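You operate a simulated robot arm through the tools that you are given. There is no shell and no other tool.

You run a simulated robot arm. Do the job below in one go: nothing can be reset, and whatever is moved stays where it is left.

JOB
Knock the blue hopper free and run it empty onto the tray.
Fine: depth gate shut before the run; gate lever shut after; feed dial left at 3 for the next run.
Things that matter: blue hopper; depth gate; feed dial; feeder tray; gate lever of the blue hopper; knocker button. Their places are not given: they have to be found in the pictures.

The check looks at the end state, three seconds after you hand in, the way a careful person would. Anything else that was tipped, shoved, dropped, spilled or broken makes it a failure.

ROBOT AND FRAMES
A 7-joint arm with a two-finger parallel gripper, fixed in place. Base frame: the origin is at the foot of the arm, x ahead of it, y to its left, z up. Readings come in cm, degrees, newtons and seconds.
Its first joint turns from -166.0 to 166.0 degrees. Payload 3.43 kg.
The TCP is the grasp point between the finger pads, 3 cm short of the fingertips. In the tool frame z runs along the fingers and y along their closing line. The gripper opens to 9.4 cm. The fingers are 2.8 cm wide and 1 cm thick; the gripper's body (5 by 9.6 cm) begins 5.5 cm behind the TCP.
Orientation is that of the tool frame in the base frame, as a unit quaternion [x, y, z, w]. With the fingers straight down and closing along the base's y, the tool's x points along the base's -x, its y along +y and its z along -z.

CONTROLS
- The arm moves only by the tool servo_tool. Its argument "commands" is a list of rows, each a list of 7 numbers: the turn, a rotation vector about the tool's x, y, z in degrees, then the shift along the tool's x, y, z in cm, then the opening, from 0 (shut) to 1 (fully open). In form: [[rx, ry, rz, x, y, z, gripper], ...]. A call has 1 to 20 rows; each row shifts and turns the commanded pose from where the row before left it, along the tool's axes as they then stand. A row lasts 0.2 s, in which the tool goes at most 5 cm and 8.6 degrees; a call with a longer step from one row to the next is refused whole, and so is a gripper value outside its range. Where a pose cannot be reached the arm comes as near as it can. A force on the tool above 40 N (or 10 N above the force at the start of the call, whichever is more), or a blocked arm, ends the call early, and 0.2 s more pass. Each finger travels about 4.5 cm/s and halts on what it meets, pressing with about 34 N; the grip force reading is that of the motor and also rises with nothing between the fingers. The clock runs only during rows and for 0.2 s after the last one: add rows that do not move to give the fingers time. It gives the time, the measured TCP pose, the force on the tool (base axes), the opening and the grip force at its end, in the units of the frame above (readings bear some noise), with the torque about the TCP (base axes, N m) and any sound that the robot's microphone picked up.
- Cameras (640 x 400 px; columns grow to the right, rows downward): "scene" is fixed at [40.08, -49.73, 139.27]; the picture's right is [0.99, 0.11, 0.00], its down [0.04, -0.35, -0.93] and it looks along [-0.11, 0.93, -0.36] (base axes); focal length 373 px, centre (320, 200). "wrist" rides on the gripper at [7.6, 1.4, -10.3] in the tool frame; the picture's right is [-0.18, 0.98, 0.00], its down [-0.75, -0.14, -0.64] and it looks along [-0.63, -0.12, 0.77] (tool axes); focal length 243 px, centre (320, 200).
- get_image(camera): a new picture of that camera. No time passes.
- pixel_to_xyz(camera, pixels): there is no depth. For up to 12 entries [column, row, z] of the newest picture of that camera ("zoom" is the newest enlarged one), the place [x, y] in the base frame at which the ray of that pixel passes the height z, good to about 0.3 cm, but the place of the scene camera against the robot may be out by one fixed shift of up to 1.2 cm in any direction. No time passes.
- zoom(camera, box): a new picture of the part [left, top, right, bottom] of that camera's present view, enlarged. No time passes.
- hand_in(): hands the job in; it is judged then, once.

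Unless the task says otherwise, let go and move clear before handing in.

The tools are called after "Emit:" as a command line: name --pt "numbers of a row" for each row, then --argument value for the rest, lists and objects as JSON in quotes. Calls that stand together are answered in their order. servo_tool: Moves the arm, as the interface text tells. Its arguments: {"type":"object","properties":{"commands":{"type":"array","items":{"type":"array","items":{"type":"number"}}}},"required":["commands"]} The other tools are called the same way: get_image (camera) takes a picture; pixel_to_xyz (camera, pixels) gives the place at which the rays of pixels pass given heights; zoom (camera, box) takes an enlarged picture of a part of a camera's view; hand_in () hands the job in.

At the start:

```text
t: 0.0
tcp_pos: [32.81, 46.74, 128.77]
ee_rot: [-0.001, 1.0, -0.001, 0.0]
contact_force: [0.5, 0.0, 0.0]
ft_torque: [0.0, 0.02, -0.01]
finger_gap: 9.39
grip_force: 0.0
```

scene: 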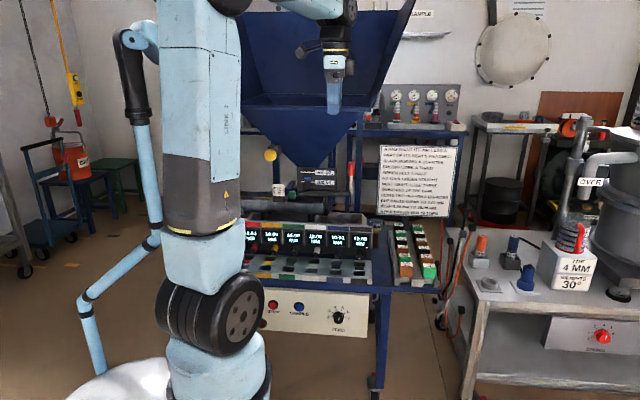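
wrist: 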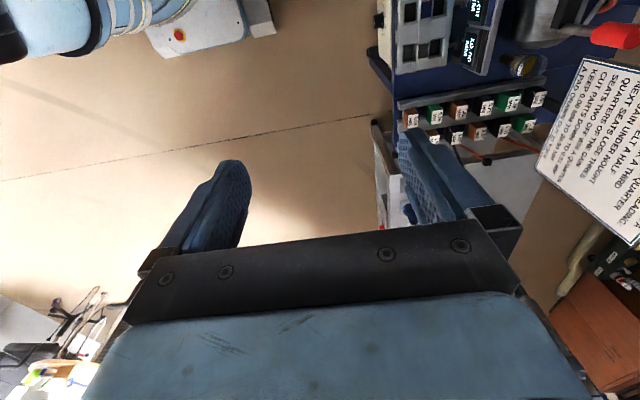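

The scene shows a big blue hopper around pixels (320,90), a placard at (415,180), a control panel with a dial at (338,318), and buttons at (272,308) and (298,308). I'll zoom in on these before moving anything.

Emit:
zoom --camera "scene" --box '[370, 130, 470, 230]'

Emit:
zoom --camera "scene" --box '[230, 130, 390, 230]'

Emit:
zoom --camera "scene" --box '[230, 210, 450, 350]'

Emit:
zoom --camera "scene" --box '[440, 200, 640, 360]'

Emit:
zoom --camera "wrist" --box '[360, 0, 640, 260]'

```text
4.00 times, centred on (420, 180) of scene
```

zoom: 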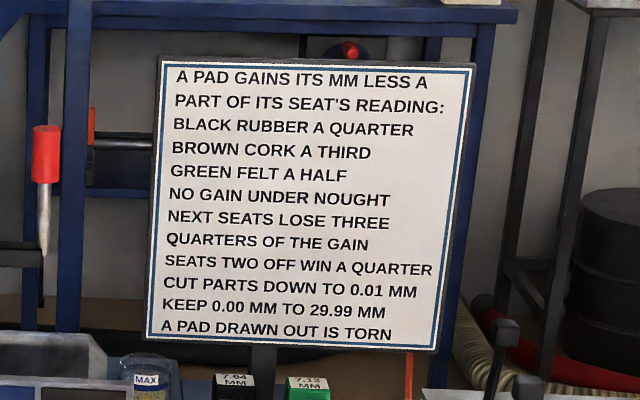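

```text
4.00 times, centred on (310, 180) of scene
```

zoom: 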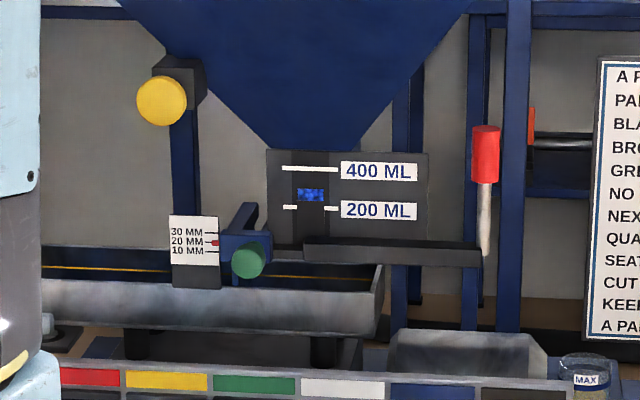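

```text
2.86 times, centred on (340, 280) of scene
```

zoom: 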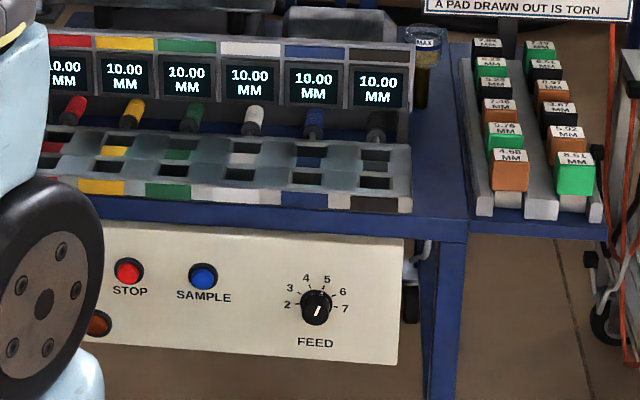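

```text
2.50 times, centred on (540, 280) of scene
```

zoom: 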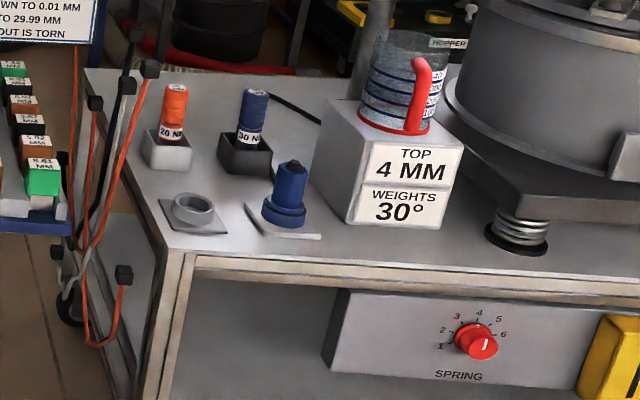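

```text
1.54 times, centred on (500, 130) of wrist
```

zoom: 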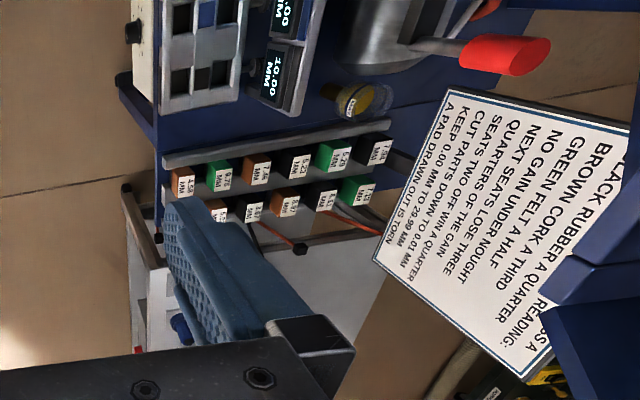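

The panel carries STOP (272,308), SAMPLE (298,308) and FEED (338,318). The hopper has a yellow knob at (270,155), a red-handled lever at (351,168) and a depth gate scale at (279,190). Next I'll zoom in on the hopper body and the area the arm hides.

Emit:
zoom --camera "scene" --box '[220, 0, 430, 130]'

Emit:
zoom --camera "scene" --box '[255, 135, 365, 205]'

Emit:
zoom --camera "scene" --box '[240, 280, 380, 350]'

Emit:
zoom --camera "scene" --box '[0, 0, 130, 280]'

```text
3.05 times, centred on (325, 65) of scene
```

zoom: 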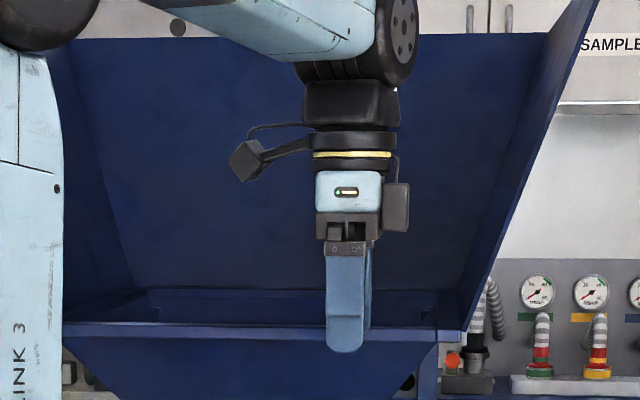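

```text
5.71 times, centred on (310, 170) of scene
```

zoom: 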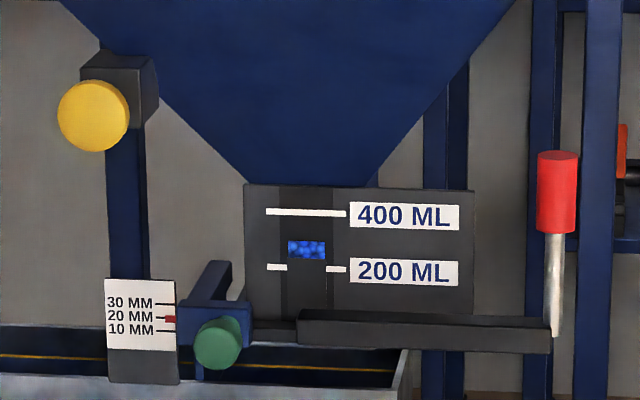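

```text
4.57 times, centred on (310, 315) of scene
```

zoom: 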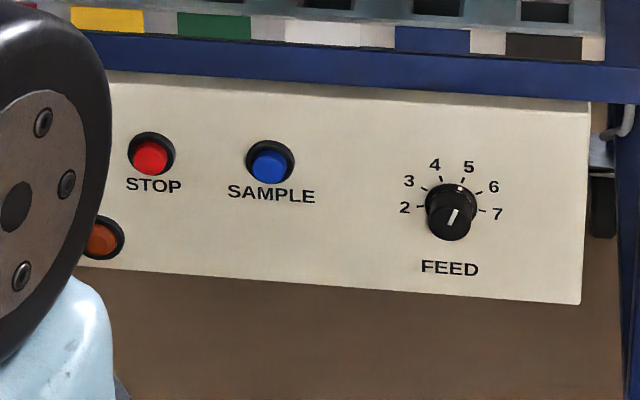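

```text
1.43 times, centred on (65, 140) of scene
```

zoom: 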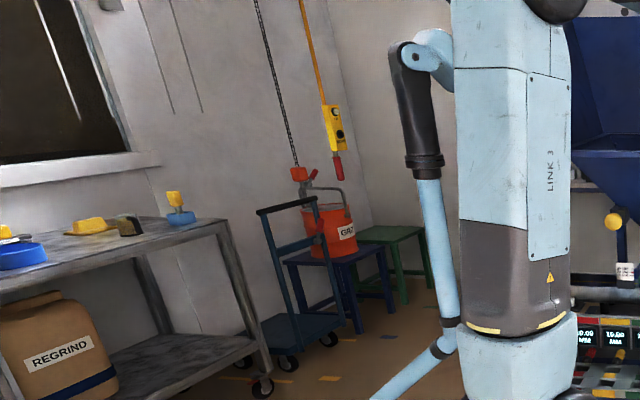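

The level window shows blue material between 200 and 400 ml, at zoom (307,249). The depth gate pointer sits at 20 mm, the feed dial is near 4–5, and an orange button on the panel is half hidden by the arm. I'll turn the tool to point toward +y with the camera on top, so I can look around.

Emit:
servo_tool --pt "-4.949 4.949 4.949 0 0 0 1" --pt "-4.949 4.949 4.949 0 0 0 1" --pt "-4.949 4.949 4.949 0 0 0 1" --pt "-4.949 4.949 4.949 0 0 0 1" --pt "-4.949 4.949 4.949 0 0 0 1" --pt "-4.949 4.949 4.949 0 0 0 1" --pt "-4.949 4.949 4.949 0 0 0 1" --pt "-4.949 4.949 4.949 0 0 0 1" --pt "-4.949 4.949 4.949 0 0 0 1" --pt "-4.949 4.949 4.949 0 0 0 1" --pt "-4.949 4.949 4.949 0 0 0 1" --pt "-4.949 4.949 4.949 0 0 0 1" --pt "-4.949 4.949 4.949 0 0 0 1" --pt "-4.949 4.949 4.949 0 0 0 1" --pt "0 0 0 0 0 0 1"

Emit:
get_image --camera "scene"

Emit:
get_image --camera "wrist"

```text
t: 3.2
tcp_pos: [32.7, 46.71, 128.74]
ee_rot: [-0.5, -0.5, -0.5, 0.501]
contact_force: [-0.2, -0.2, 0.3]
ft_torque: [0.02, 0.0, -0.01]
finger_gap: 9.4
grip_force: 0.0
```

```text
taken
```

scene: 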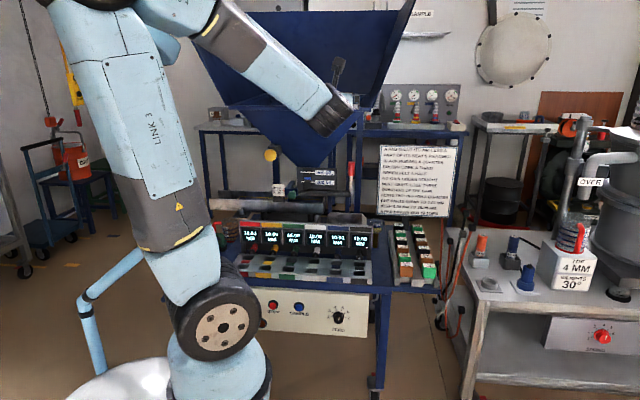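

```text
taken
```

wrist: 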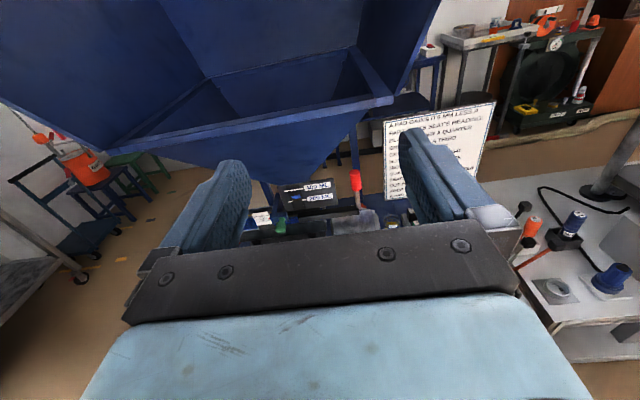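

With the tool now pointing +y, the wrist view shows the hopper outlet, the red lever (355,180) and the green knob (280,225). I'll lower the arm to see the tray and panel from the front.

Emit:
servo_tool --pt "0 0 0 -4 0 -1 1" --pt "0 0 0 -4 0 -1 1" --pt "0 0 0 -4 0 -1 1" --pt "0 0 0 -4 0 -1 1" --pt "0 0 0 -4 0 0 1" --pt "0 0 0 -4 0 0 1" --pt "0 0 0 0 0 0 1"

Emit:
get_image --camera "scene"

Emit:
get_image --camera "wrist"

Emit:
zoom --camera "wrist" --box '[120, 0, 520, 250]'

```text
t: 4.8
tcp_pos: [36.81, 48.19, 108.05]
ee_rot: [0.5, 0.5, 0.5, -0.499]
contact_force: [-0.5, -0.1, -1.2]
ft_torque: [-0.01, 0.0, 0.0]
finger_gap: 9.41
grip_force: 0.0
out of reach, approached as far as the arm can: row 3, 4, 5, 6
```

```text
taken
```

scene: 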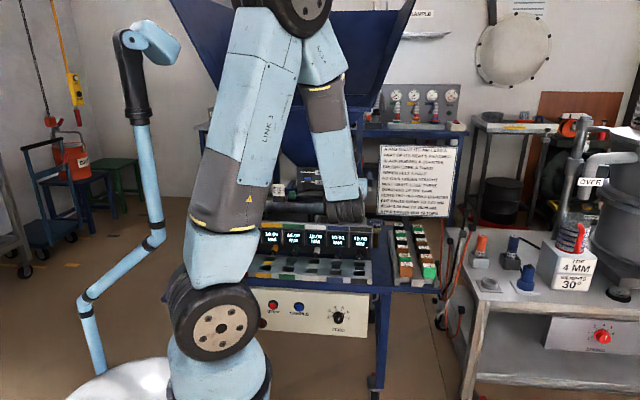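

```text
taken
```

wrist: 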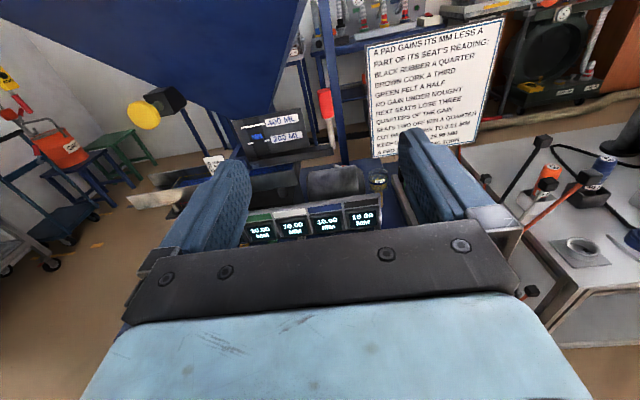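

```text
1.60 times, centred on (320, 125) of wrist
```

zoom: 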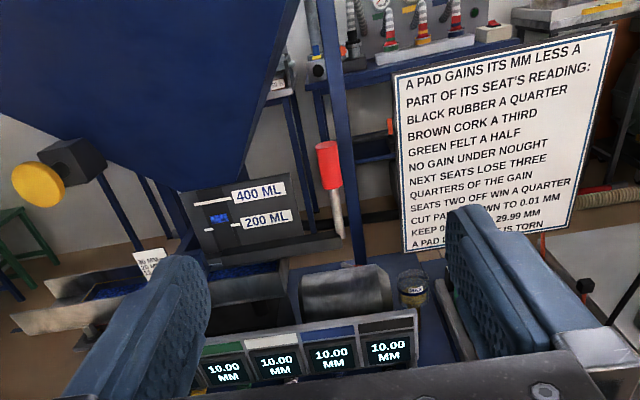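

The arm got as close as it could at (36.8, 48.2, 108). The view shows the yellow knocker knob (143,115), the lever (325,100), the level window and the trough on the left. I'll go forward and left for a closer look at the depth gate and tray.

Emit:
servo_tool --pt "0 0 0 -1.6 0 4 1" --pt "0 0 0 -1.6 0 4 1" --pt "0 0 0 -1.6 0 4 1" --pt "0 0 0 -1.6 -4 1.5 1" --pt "0 0 0 -1.6 -4 1.5 1" --pt "0 0 0 0 -4 0 1" --pt "0 0 0 0 -3 0 1" --pt "0 0 0 0 0 0 1"

Emit:
get_image --camera "scene"

Emit:
get_image --camera "wrist"

Emit:
zoom --camera "wrist" --box '[160, 0, 480, 200]'

```text
t: 6.6
tcp_pos: [27.8, 63.0, 99.92]
ee_rot: [-0.499, -0.5, -0.5, 0.501]
contact_force: [-0.1, -0.3, -0.4]
ft_torque: [0.01, -0.01, 0.0]
finger_gap: 9.37
grip_force: 0.1
out of reach, approached as far as the arm can: row 6, 7
```

```text
taken
```

scene: 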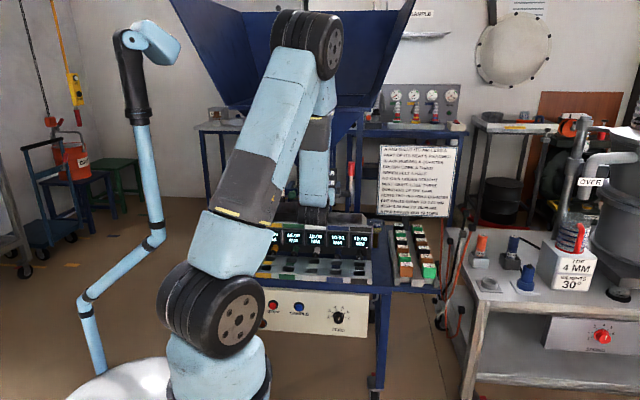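

```text
taken
```

wrist: 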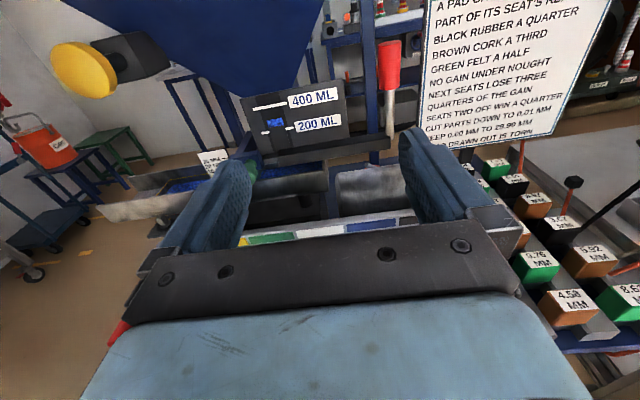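

```text
2.00 times, centred on (320, 100) of wrist
```

zoom: 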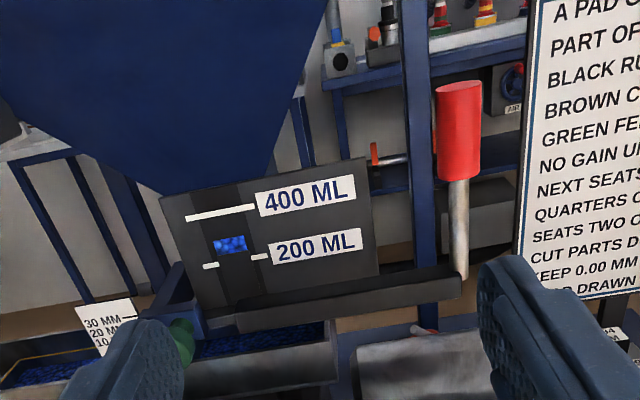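

The tray already seems to hold blue granules either side of the depth gate, at zoom (40,370) and (250,345). I'll zoom tighter on the gate scale, window, lever and yellow knob.

Emit:
zoom --camera "wrist" --box '[180, 130, 340, 230]'

Emit:
zoom --camera "wrist" --box '[80, 140, 240, 240]'

Emit:
zoom --camera "wrist" --box '[40, 20, 200, 120]'

Emit:
zoom --camera "wrist" --box '[320, 30, 440, 180]'

Emit:
zoom --camera "scene" --box '[240, 280, 380, 350]'

```text
4.00 times, centred on (260, 180) of wrist
```

zoom: 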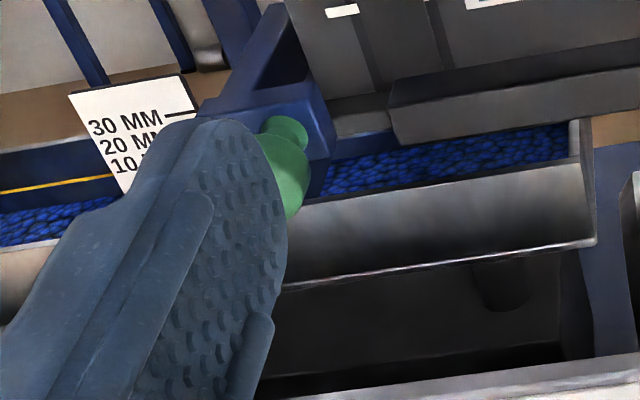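

```text
4.00 times, centred on (160, 190) of wrist
```

zoom: 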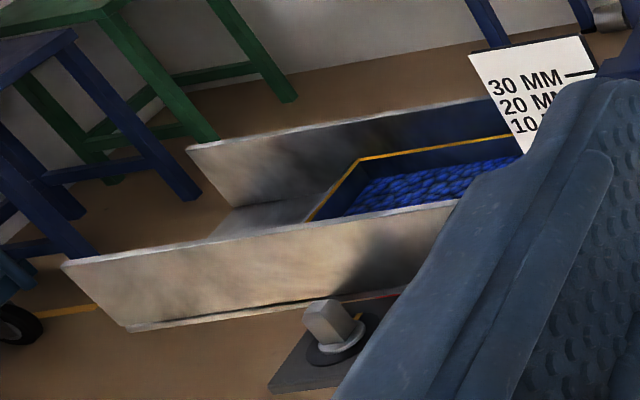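

```text
4.00 times, centred on (120, 70) of wrist
```

zoom: 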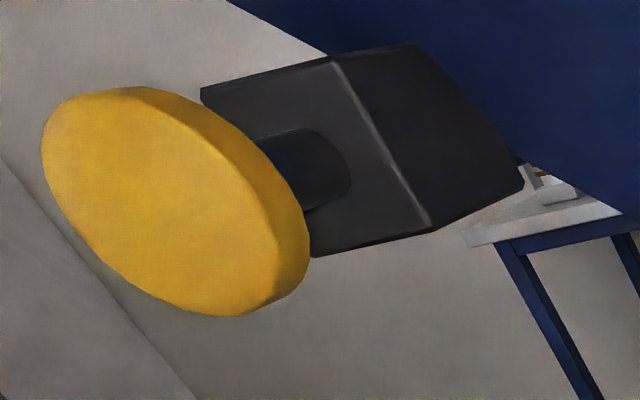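

```text
2.67 times, centred on (380, 105) of wrist
```

zoom: 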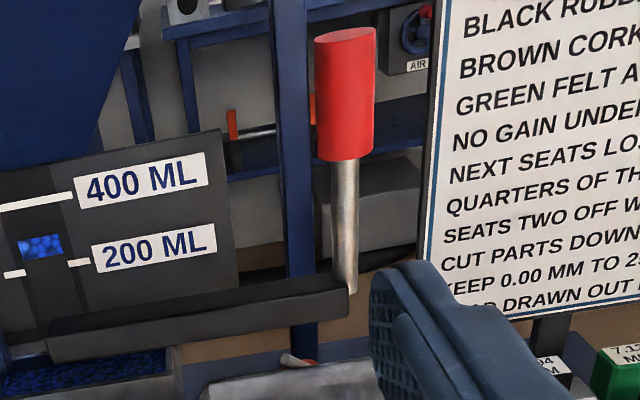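

```text
4.57 times, centred on (310, 315) of scene
```

zoom: 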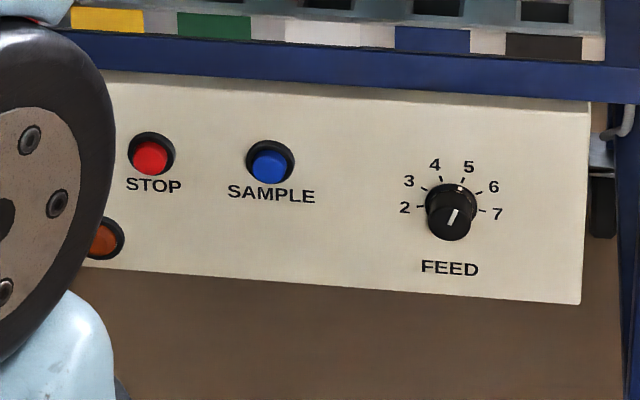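

From two wrist views I estimate these positions:

| Part | Estimated position (cm) |
|---|---|
| Yellow knocker button | (7.9, 76.4, 106.4), facing -y |
| Lever handle | (36.4, 86.6, 99.6) |
| Green depth-gate knob | (13, 87, 87.8) |
| Feed dial | (33.7, 64, 49.3) |

I'll move closer to the depth gate and check it.

Emit:
servo_tool --pt "0 0 0 -1 0 4 0.4" --pt "0 0 0 -1 0 4 0.4" --pt "0 0 0 -1 -2 3 0.4" --pt "0 0 0 0 -4 0 0.4" --pt "0 0 0 0 -4 0 0.4" --pt "0 0 0 0 -2 0 0.4" --pt "0 0 0 0 0 0 0.4"

Emit:
get_image --camera "scene"

Emit:
get_image --camera "wrist"

Emit:
zoom --camera "wrist" --box '[160, 40, 480, 240]'

```text
t: 8.2
tcp_pos: [28.54, 69.47, 100.77]
ee_rot: [0.498, 0.502, 0.498, -0.502]
contact_force: [0.3, 0.1, -0.5]
ft_torque: [-0.02, 0.02, 0.03]
finger_gap: 3.77
grip_force: 0.1
out of reach, approached as far as the arm can: row 1, 2, 3, 4, 5, 6
```

```text
taken
```

scene: 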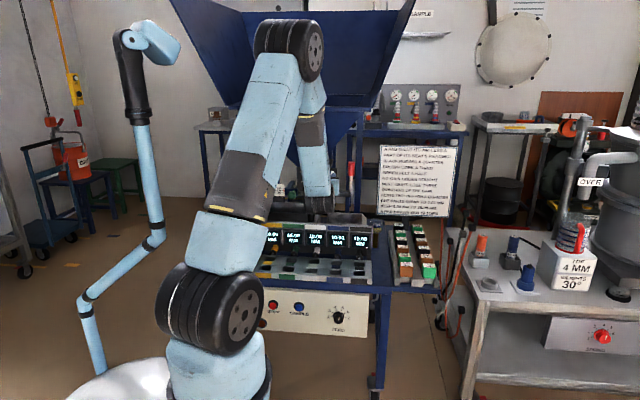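

```text
taken
```

wrist: 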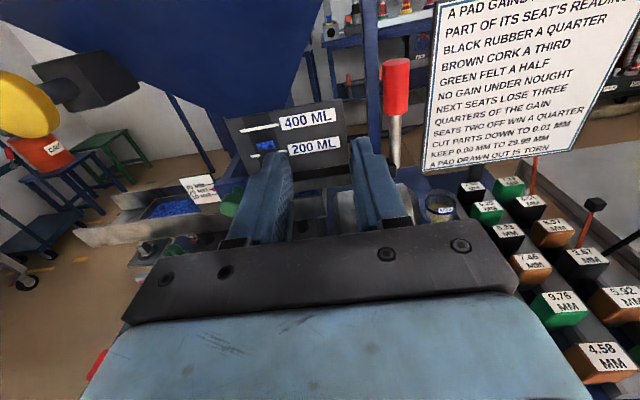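

```text
2.00 times, centred on (320, 140) of wrist
```

zoom: 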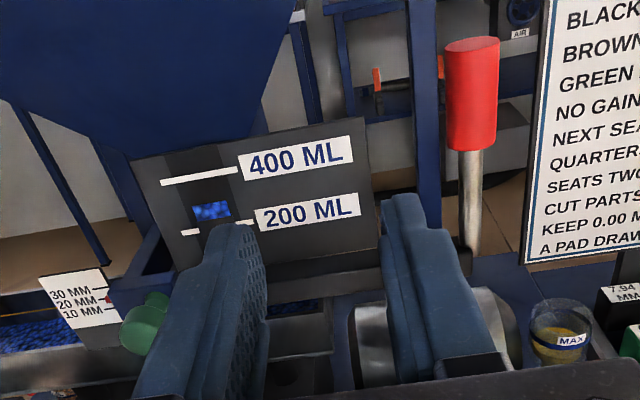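

Several rows were refused as out of reach, and the tool stayed at (28.5, 69.5, 100.8), so the level tool looks stuck against a joint limit. I'll pitch the tool down about 40° to free the wrist.

Emit:
servo_tool --pt "0 -8 0 0 0 0 0.4" --pt "0 -8 0 0 0 0 0.4" --pt "0 -8 0 0 0 0 0.4" --pt "0 -8 0 0 0 0 0.4" --pt "0 -8 0 0 0 0 0.4" --pt "0 0 0 0 0 0 0.4"

Emit:
get_image --camera "scene"

Emit:
get_image --camera "wrist"

```text
t: 9.6
tcp_pos: [28.43, 69.65, 100.84]
ee_rot: [0.64, 0.641, 0.299, -0.299]
contact_force: [-0.3, 0.0, 0.0]
ft_torque: [-0.01, -0.02, -0.03]
finger_gap: 3.75
grip_force: 0.1
```

```text
taken
```

scene: 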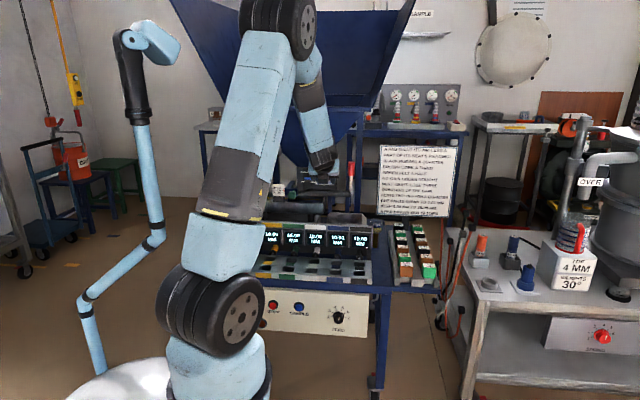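

```text
taken
```

wrist: 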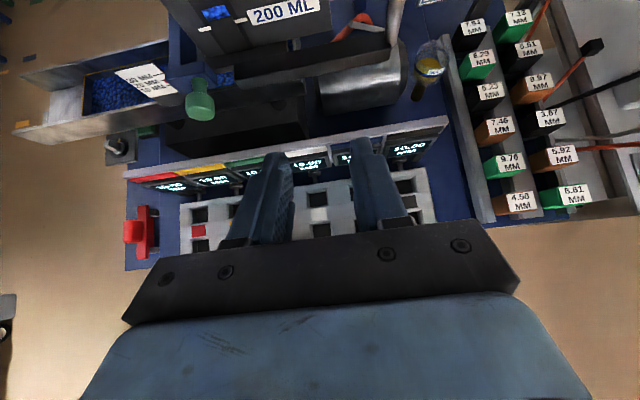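

Pitching down worked, and the view is good: scale plate (145,78), green knob (198,100), blue granules in the tray (120,88). I'll zoom in on the gate.

Emit:
zoom --camera "wrist" --box '[60, 30, 300, 180]'

Emit:
zoom --camera "wrist" --box '[180, 0, 480, 130]'

Emit:
zoom --camera "scene" --box '[255, 165, 365, 235]'

```text
2.67 times, centred on (180, 105) of wrist
```

zoom: 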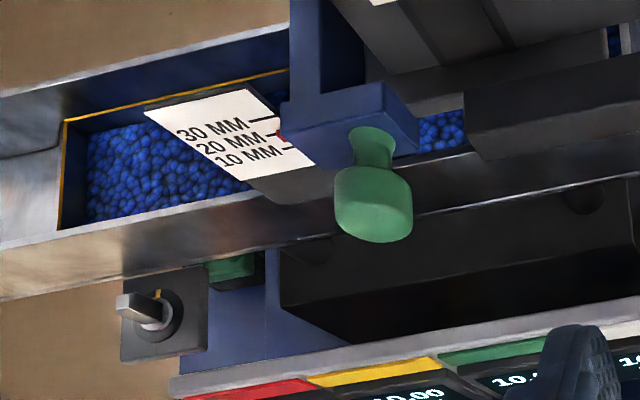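

```text
2.13 times, centred on (330, 65) of wrist
```

zoom: 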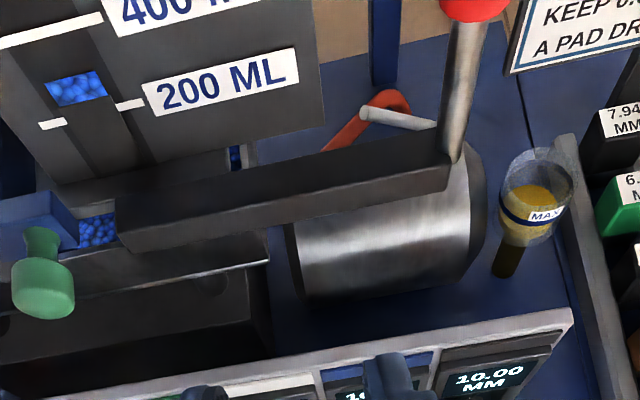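

```text
5.71 times, centred on (310, 200) of scene
```

zoom: 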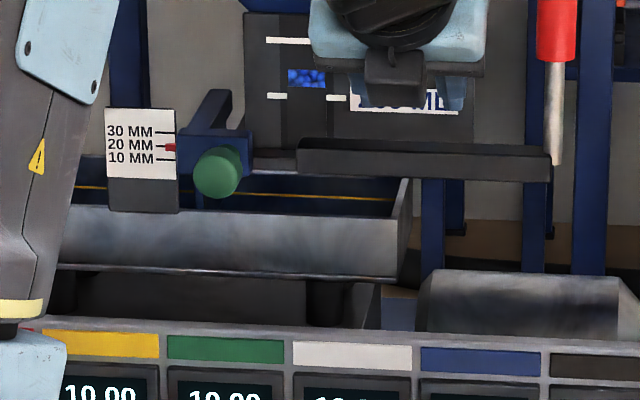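

The level window (zoom 75,88) and the depth pointer at 20 mm are clear, and the lever is a long bar at the hopper outlet with an upright handle. I'll take ray coordinates for the knob, button and lever from both cameras to fix their places.

Emit:
pixel_to_xyz --camera "wrist" --pixels '[[199.9, 108.7, 86], [199.9, 108.7, 90], [167, 82, 86], [167, 82, 90], [388, 42, 88], [388, 42, 94], [267, 56, 86], [267, 56, 92], [196, 84, 86], [196, 84, 90]]'

Emit:
pixel_to_xyz --camera "scene" --pixels '[[292.5, 195, 86], [292.5, 195, 90], [350.9, 193.5, 88], [350.9, 193.5, 94], [351, 163, 98], [351, 163, 102], [270.5, 155, 104], [270.5, 155, 108]]'

```text
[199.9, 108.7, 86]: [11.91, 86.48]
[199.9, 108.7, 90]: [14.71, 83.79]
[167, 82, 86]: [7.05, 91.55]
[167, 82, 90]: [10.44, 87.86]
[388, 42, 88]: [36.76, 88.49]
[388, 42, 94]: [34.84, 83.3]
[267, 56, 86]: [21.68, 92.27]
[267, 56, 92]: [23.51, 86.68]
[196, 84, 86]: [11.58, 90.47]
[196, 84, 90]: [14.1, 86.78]
```

```text
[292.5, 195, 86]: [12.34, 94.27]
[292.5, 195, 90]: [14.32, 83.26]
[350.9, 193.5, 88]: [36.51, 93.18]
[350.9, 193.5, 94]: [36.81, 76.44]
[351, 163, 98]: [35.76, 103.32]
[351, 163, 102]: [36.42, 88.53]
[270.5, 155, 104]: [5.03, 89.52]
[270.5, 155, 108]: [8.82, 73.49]
```

Combining rays puts the green knob near (14.4, 84, 89.7), the lever foot near (36.3, 86.4, 90.4) and its handle at about z 101. I'll shift left at this pitch and take a second wrist view for confirmation.

Emit:
servo_tool --pt "0 0 0 0 -3.6 0 0.4" --pt "0 0 0 0 -3.6 0 0.4" --pt "0 0 0 0 -3.6 0 0.4" --pt "0 0 0 0 -3.6 0 0.4" --pt "0 0 0 0 0 0 0.4"

Emit:
get_image --camera "scene"

Emit:
get_image --camera "wrist"

```text
t: 10.8
tcp_pos: [14.27, 69.86, 100.94]
ee_rot: [0.641, 0.641, 0.298, -0.299]
contact_force: [0.0, 0.5, -0.8]
ft_torque: [0.04, 0.0, -0.02]
finger_gap: 3.75
grip_force: 0.1
```

```text
taken
```

scene: 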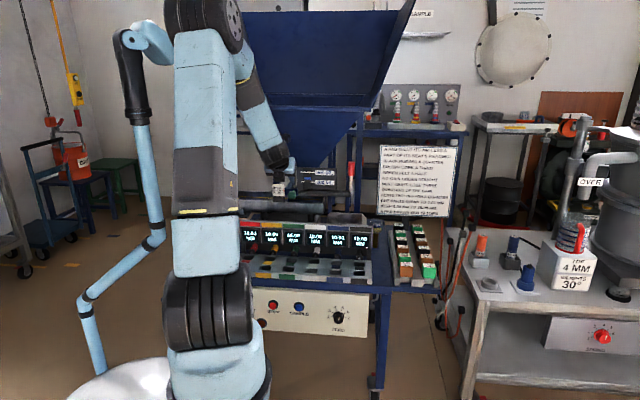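

```text
taken
```

wrist: 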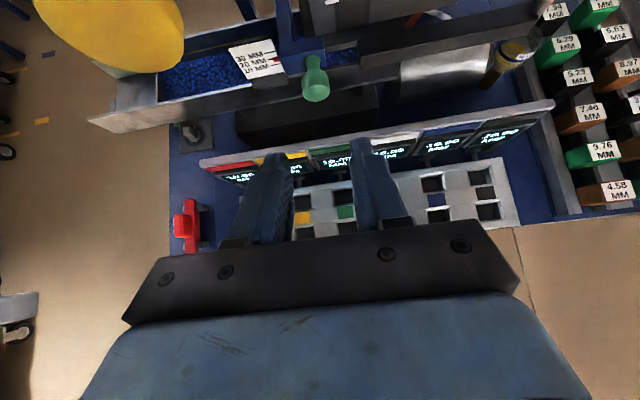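

The green knob is at (315,85) in the new wrist view. I'll zoom in for the gate scale and button, and take rays.

Emit:
zoom --camera "wrist" --box '[210, 20, 370, 120]'

Emit:
pixel_to_xyz --camera "wrist" --pixels '[[316, 90, 86], [316, 90, 90], [316, 60, 86], [316, 60, 90], [110, 30, 104], [110, 30, 108], [275, 59, 88], [275, 59, 92]]'

Emit:
zoom --camera "wrist" --box '[0, 0, 220, 140]'

```text
4.00 times, centred on (290, 70) of wrist
```

zoom: 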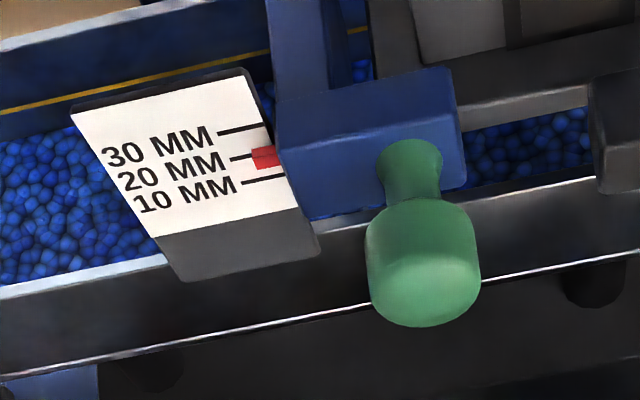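

```text
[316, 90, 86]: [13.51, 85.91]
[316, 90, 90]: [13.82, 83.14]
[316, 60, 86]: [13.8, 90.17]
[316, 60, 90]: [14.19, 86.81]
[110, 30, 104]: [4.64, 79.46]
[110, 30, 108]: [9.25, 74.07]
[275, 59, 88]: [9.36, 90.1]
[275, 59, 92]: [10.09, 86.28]
```

```text
2.86 times, centred on (110, 70) of wrist
```

zoom: 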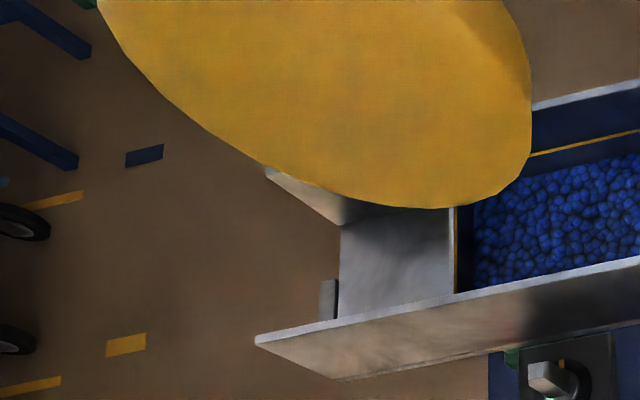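

Two wrist views put the knob cap centre at about (13.8, 84.7, 88.7), about 3.2 cm across, with the pointer on 20 mm. I'll close the fingers, pitch up to about 20° below level, and move in above the knob.

Emit:
servo_tool --pt "0 7 0 0 0 0 0" --pt "0 7 0 0 0 0 0" --pt "0 6 0 0 0 0 0" --pt "0 0 0 0 0 3.3 0" --pt "0 0 0 0 0 3.3 0" --pt "0 0 0 0 0 0 0"

Emit:
get_image --camera "scene"

Emit:
get_image --camera "wrist"

```text
t: 11.7
tcp_pos: [29.53, 68.79, 105.33]
ee_rot: [0.636, 0.488, 0.451, -0.393]
contact_force: [-0.8, -0.7, -0.1]
ft_torque: [-0.02, 0.0, -0.02]
finger_gap: 0.03
grip_force: 33.4
stopped in row 4: the arm was blocked; the commanded pose is now the measured one
```

```text
taken
```

scene: 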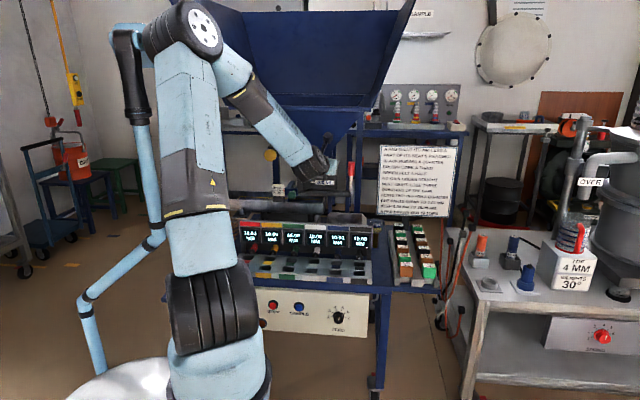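

```text
taken
```

wrist: 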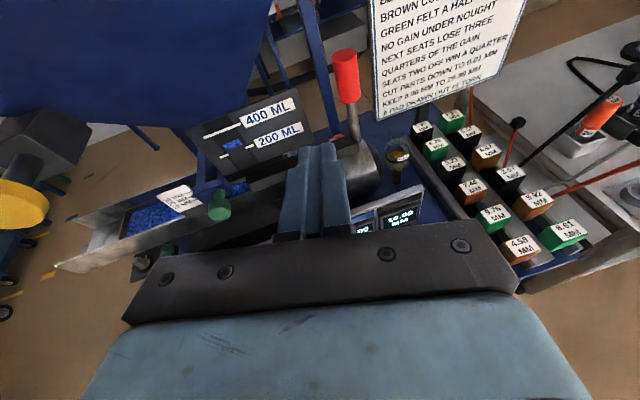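

The arm was blocked and swung to (29.5, 68.8, 105.3) with its elbow shifted to (195,30), close to the thin blue pipe at (125,60). I'll check whether anything was touched before I move again.

Emit:
zoom --camera "scene" --box '[60, 0, 260, 125]'

Emit:
zoom --camera "scene" --box '[60, 180, 280, 400]'

Emit:
zoom --camera "scene" --box '[240, 120, 400, 220]'

```text
3.20 times, centred on (160, 62) of scene
```

zoom: 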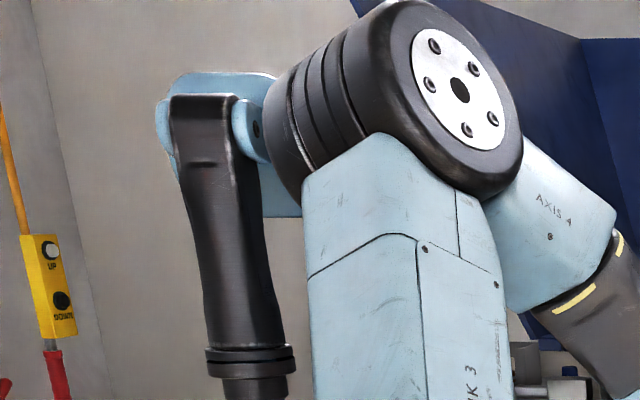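

```text
1.82 times, centred on (170, 290) of scene
```

zoom: 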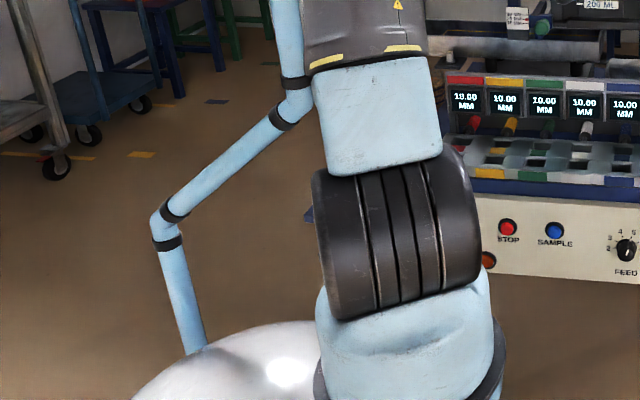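

```text
4.00 times, centred on (320, 170) of scene
```

zoom: 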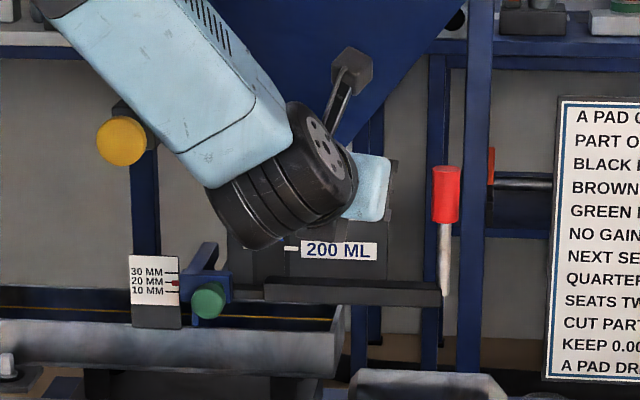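

The stand looks unchanged. The arm had probably started swinging its elbow left to find a wrist solution. I'll undo the tilt in gentle steps, back to 40° down and yaw straight.

Emit:
servo_tool --pt "1.18 -2.96 -1.12 0 0 0 0.05" --pt "1.18 -2.96 -1.12 0 0 0 0.05" --pt "2.36 -5.93 -2.25 0 0 0 0.05" --pt "2.36 -5.93 -2.25 0 0 0 0.05" --pt "2.36 -5.93 -2.25 0 0 0 0.05" --pt "0 0 0 0 0 0 0.05"

Emit:
get_image --camera "scene"

```text
t: 13.1
tcp_pos: [28.72, 69.02, 104.61]
ee_rot: [0.638, 0.647, 0.297, -0.295]
contact_force: [0.0, -0.2, 0.2]
ft_torque: [0.01, 0.02, 0.01]
finger_gap: 0.49
grip_force: 0.1
```

```text
taken
```

scene: 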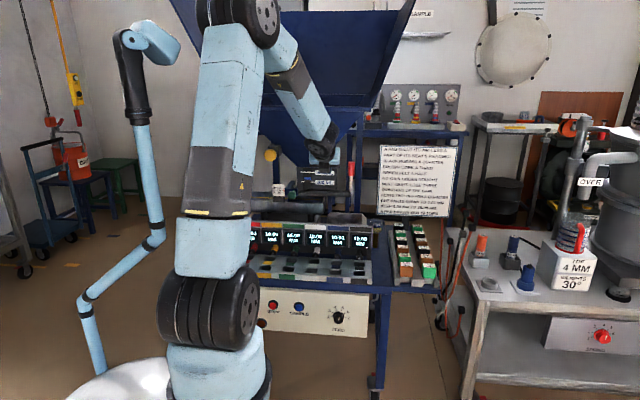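

The arm is back at 40° pitch, at (28.7, 69.0, 104.6), and the stand looks the same as before. I'll take a wrist picture to measure the hopper cone and window plate clearances before going in.

Emit:
get_image --camera "wrist"

Emit:
zoom --camera "scene" --box '[60, 0, 260, 125]'

Emit:
zoom --camera "wrist" --box '[60, 0, 380, 200]'

```text
taken
```

wrist: 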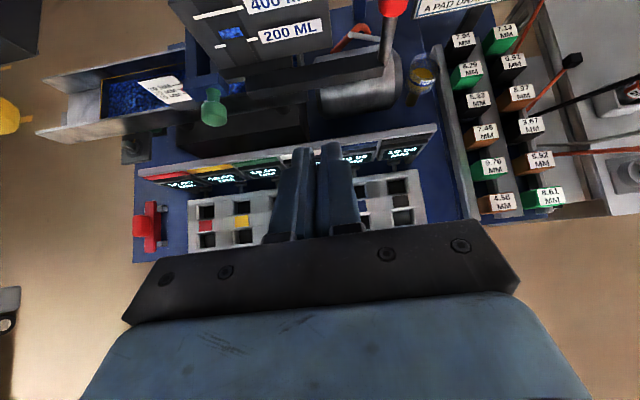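

```text
3.20 times, centred on (160, 62) of scene
```

zoom: 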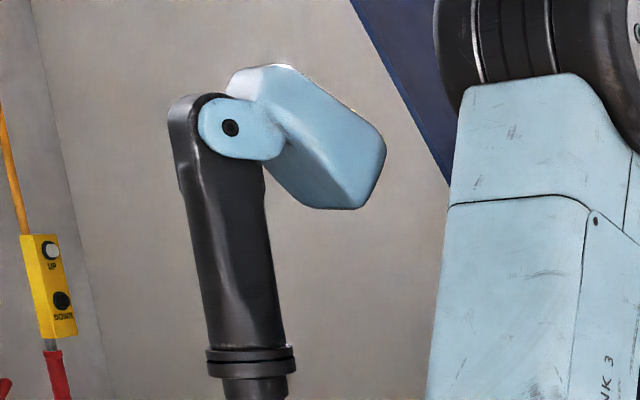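

```text
2.00 times, centred on (220, 100) of wrist
```

zoom: 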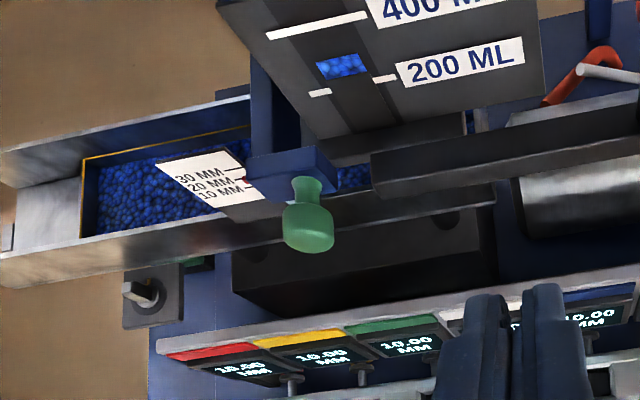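

The plate's 200 ml mark is at wrist (220,46) and scene (302.5,181.8). I'll use rays to place the window plate and outlet.

Emit:
pixel_to_xyz --camera "wrist" --pixels '[[220, 46, 90], [220, 46, 96], [212.5, 112, 86], [212.5, 112, 90], [218, 69, 86], [218, 69, 92], [179, 90.5, 86], [179, 90.5, 92]]'

Emit:
pixel_to_xyz --camera "scene" --pixels '[[302.5, 181.8, 90], [302.5, 181.8, 96], [284.5, 190.5, 86], [284.5, 190.5, 92], [239, 108, 118], [239, 108, 124]]'

```text
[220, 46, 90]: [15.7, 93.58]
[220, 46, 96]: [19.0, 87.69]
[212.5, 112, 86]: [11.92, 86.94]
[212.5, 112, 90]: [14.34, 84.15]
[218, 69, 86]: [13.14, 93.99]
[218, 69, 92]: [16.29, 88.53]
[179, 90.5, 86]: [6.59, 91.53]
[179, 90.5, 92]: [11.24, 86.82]
```

```text
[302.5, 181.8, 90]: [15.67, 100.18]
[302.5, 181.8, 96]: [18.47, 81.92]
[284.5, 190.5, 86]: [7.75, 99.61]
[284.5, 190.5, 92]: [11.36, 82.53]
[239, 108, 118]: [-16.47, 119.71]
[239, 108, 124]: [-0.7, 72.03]
```

Rays give the cap centre as (13.8, 84.6, 89.0), the scale plate at y≈88.4 and the window plate at y≈90.4. I'll go left and low in front of the knob, staying under the yellow button, which bottoms out at about z 104.

Emit:
servo_tool --pt "0 0 0 0 -3.6 0 0.0" --pt "0 0 0 0 -3.6 0 0.0" --pt "0 0 0 0 -3.6 0 0.0" --pt "0 0 0 0 -3.6 0 0.0" --pt "0 0 0 -1.13 0 3.12 0.0" --pt "0 0 0 -1.13 0 3.12 0.0" --pt "0 0 0 -1.13 0 3.12 0.0" --pt "0 0 0 0 0 0 0.0"

Emit:
get_image --camera "scene"

Emit:
get_image --camera "wrist"

```text
t: 14.9
tcp_pos: [14.65, 73.8, 96.0]
ee_rot: [0.637, 0.646, 0.297, -0.296]
contact_force: [-0.3, 0.0, -0.2]
ft_torque: [0.0, -0.02, -0.04]
finger_gap: 0.0
grip_force: 33.6
```

```text
taken
```

scene: 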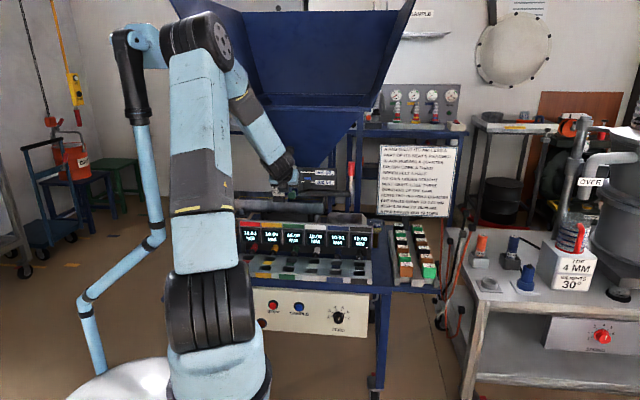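

```text
taken
```

wrist: 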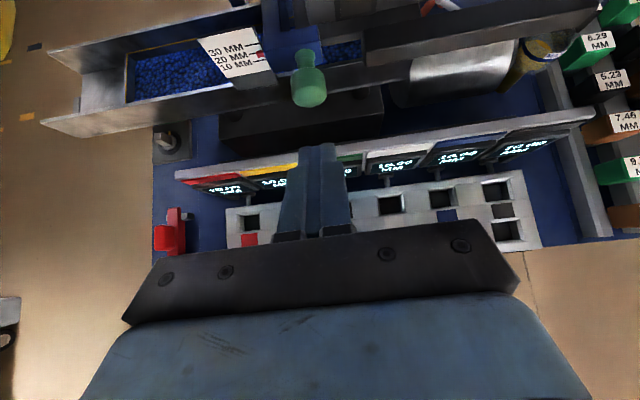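

The tool is at (14.65, 73.8, 96) with the knob ahead. The elbow at (195,35) is near the stand head at (140,45), so I'll zoom in to check the gap.

Emit:
zoom --camera "scene" --box '[80, 0, 260, 110]'

Emit:
pixel_to_xyz --camera "scene" --pixels '[[125, 50, 140], [125, 50, 150], [125, 50, 160], [155, 240, 80], [155, 240, 100], [85, 300, 50], [85, 300, 80], [100, 370, 50], [100, 370, 77]]'

```text
3.56 times, centred on (170, 55) of scene
```

zoom: 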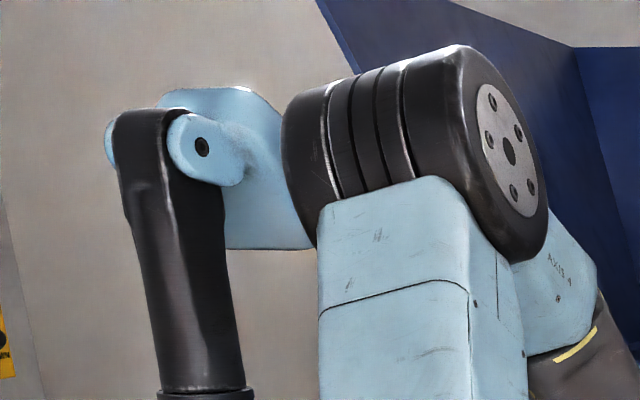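

```text
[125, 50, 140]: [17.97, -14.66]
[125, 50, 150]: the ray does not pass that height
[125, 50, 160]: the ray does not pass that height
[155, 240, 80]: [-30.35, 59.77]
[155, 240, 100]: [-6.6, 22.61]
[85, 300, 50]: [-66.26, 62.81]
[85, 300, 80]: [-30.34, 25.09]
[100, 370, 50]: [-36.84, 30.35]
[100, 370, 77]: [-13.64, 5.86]
```

The stand head swivels but looks clear of the elbow. I'll move forward at the same 40° pitch to just above the knob cap.

Emit:
servo_tool --pt "0 0 0 1.8 -0.2 2.2 0.0" --pt "0 0 0 1.8 -0.2 2.2 0.0" --pt "0 0 0 1.8 -0.1 2.2 0.0" --pt "0 0 0 0 0 0 0.0"

Emit:
get_image --camera "scene"

Emit:
get_image --camera "wrist"

```text
t: 15.9
tcp_pos: [13.78, 82.18, 95.69]
ee_rot: [0.638, 0.648, 0.296, -0.293]
contact_force: [-0.3, -0.9, -0.1]
ft_torque: [0.01, -0.02, 0.01]
finger_gap: 0.0
grip_force: 33.3
```

```text
taken
```

scene: 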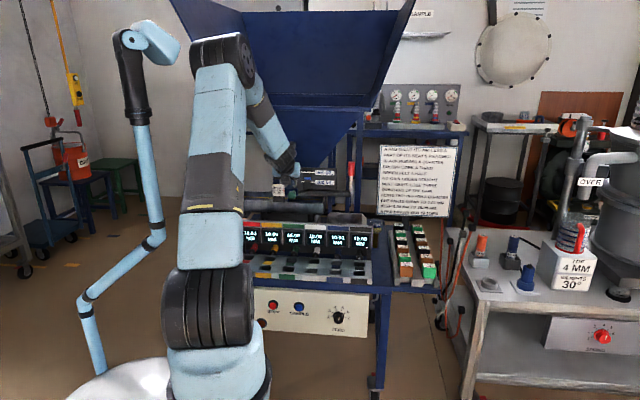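

```text
taken
```

wrist: 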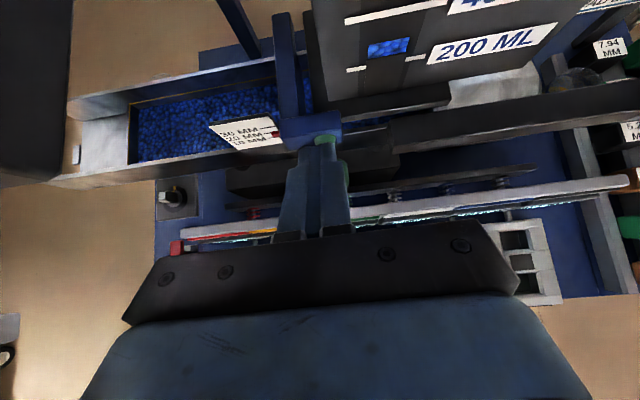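

The fingertips are just above the cap at (340,170), and the pointer still reads 20 mm. I'll shift 1 cm forward and press straight down in small steps.

Emit:
servo_tool --pt "0 0 0 -0.51 0.2 1.73 0.0" --pt "0 0 0 -0.383 0 0.32 0.0" --pt "0 0 0 -0.383 0 0.32 0.0" --pt "0 0 0 -0.383 0 0.32 0.0" --pt "0 0 0 -0.383 0 0.32 0.0" --pt "0 0 0 0 0 0 0.0"

Emit:
get_image --camera "wrist"

Emit:
zoom --camera "wrist" --box '[180, 70, 420, 220]'

Emit:
zoom --camera "scene" --box '[255, 150, 365, 220]'

```text
t: 17.3
tcp_pos: [14.09, 83.21, 92.06]
ee_rot: [0.637, 0.647, 0.296, -0.295]
contact_force: [0.3, -0.6, -0.2]
ft_torque: [-0.04, -0.01, 0.0]
finger_gap: 0.0
grip_force: 33.3
```

```text
taken
```

wrist: 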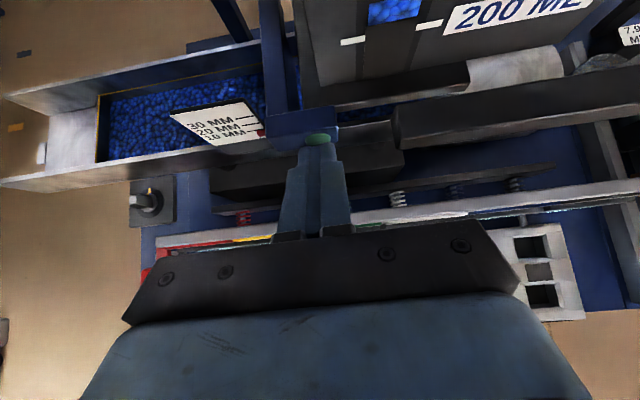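

```text
2.67 times, centred on (300, 145) of wrist
```

zoom: 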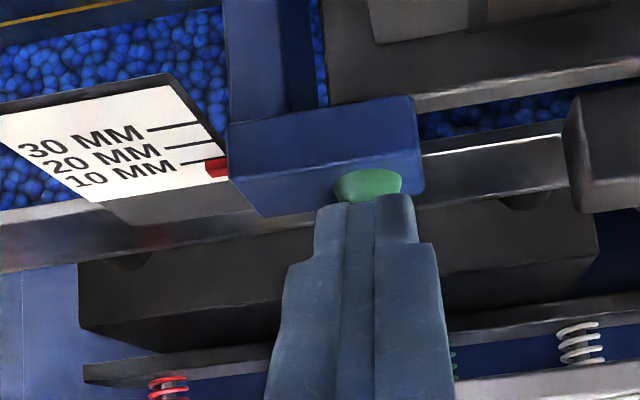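

```text
5.71 times, centred on (310, 185) of scene
```

zoom: 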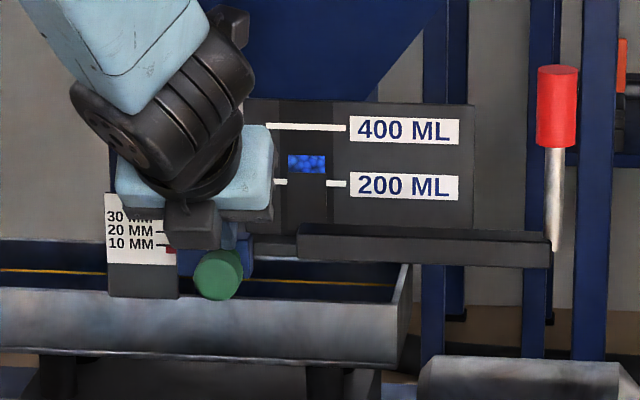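

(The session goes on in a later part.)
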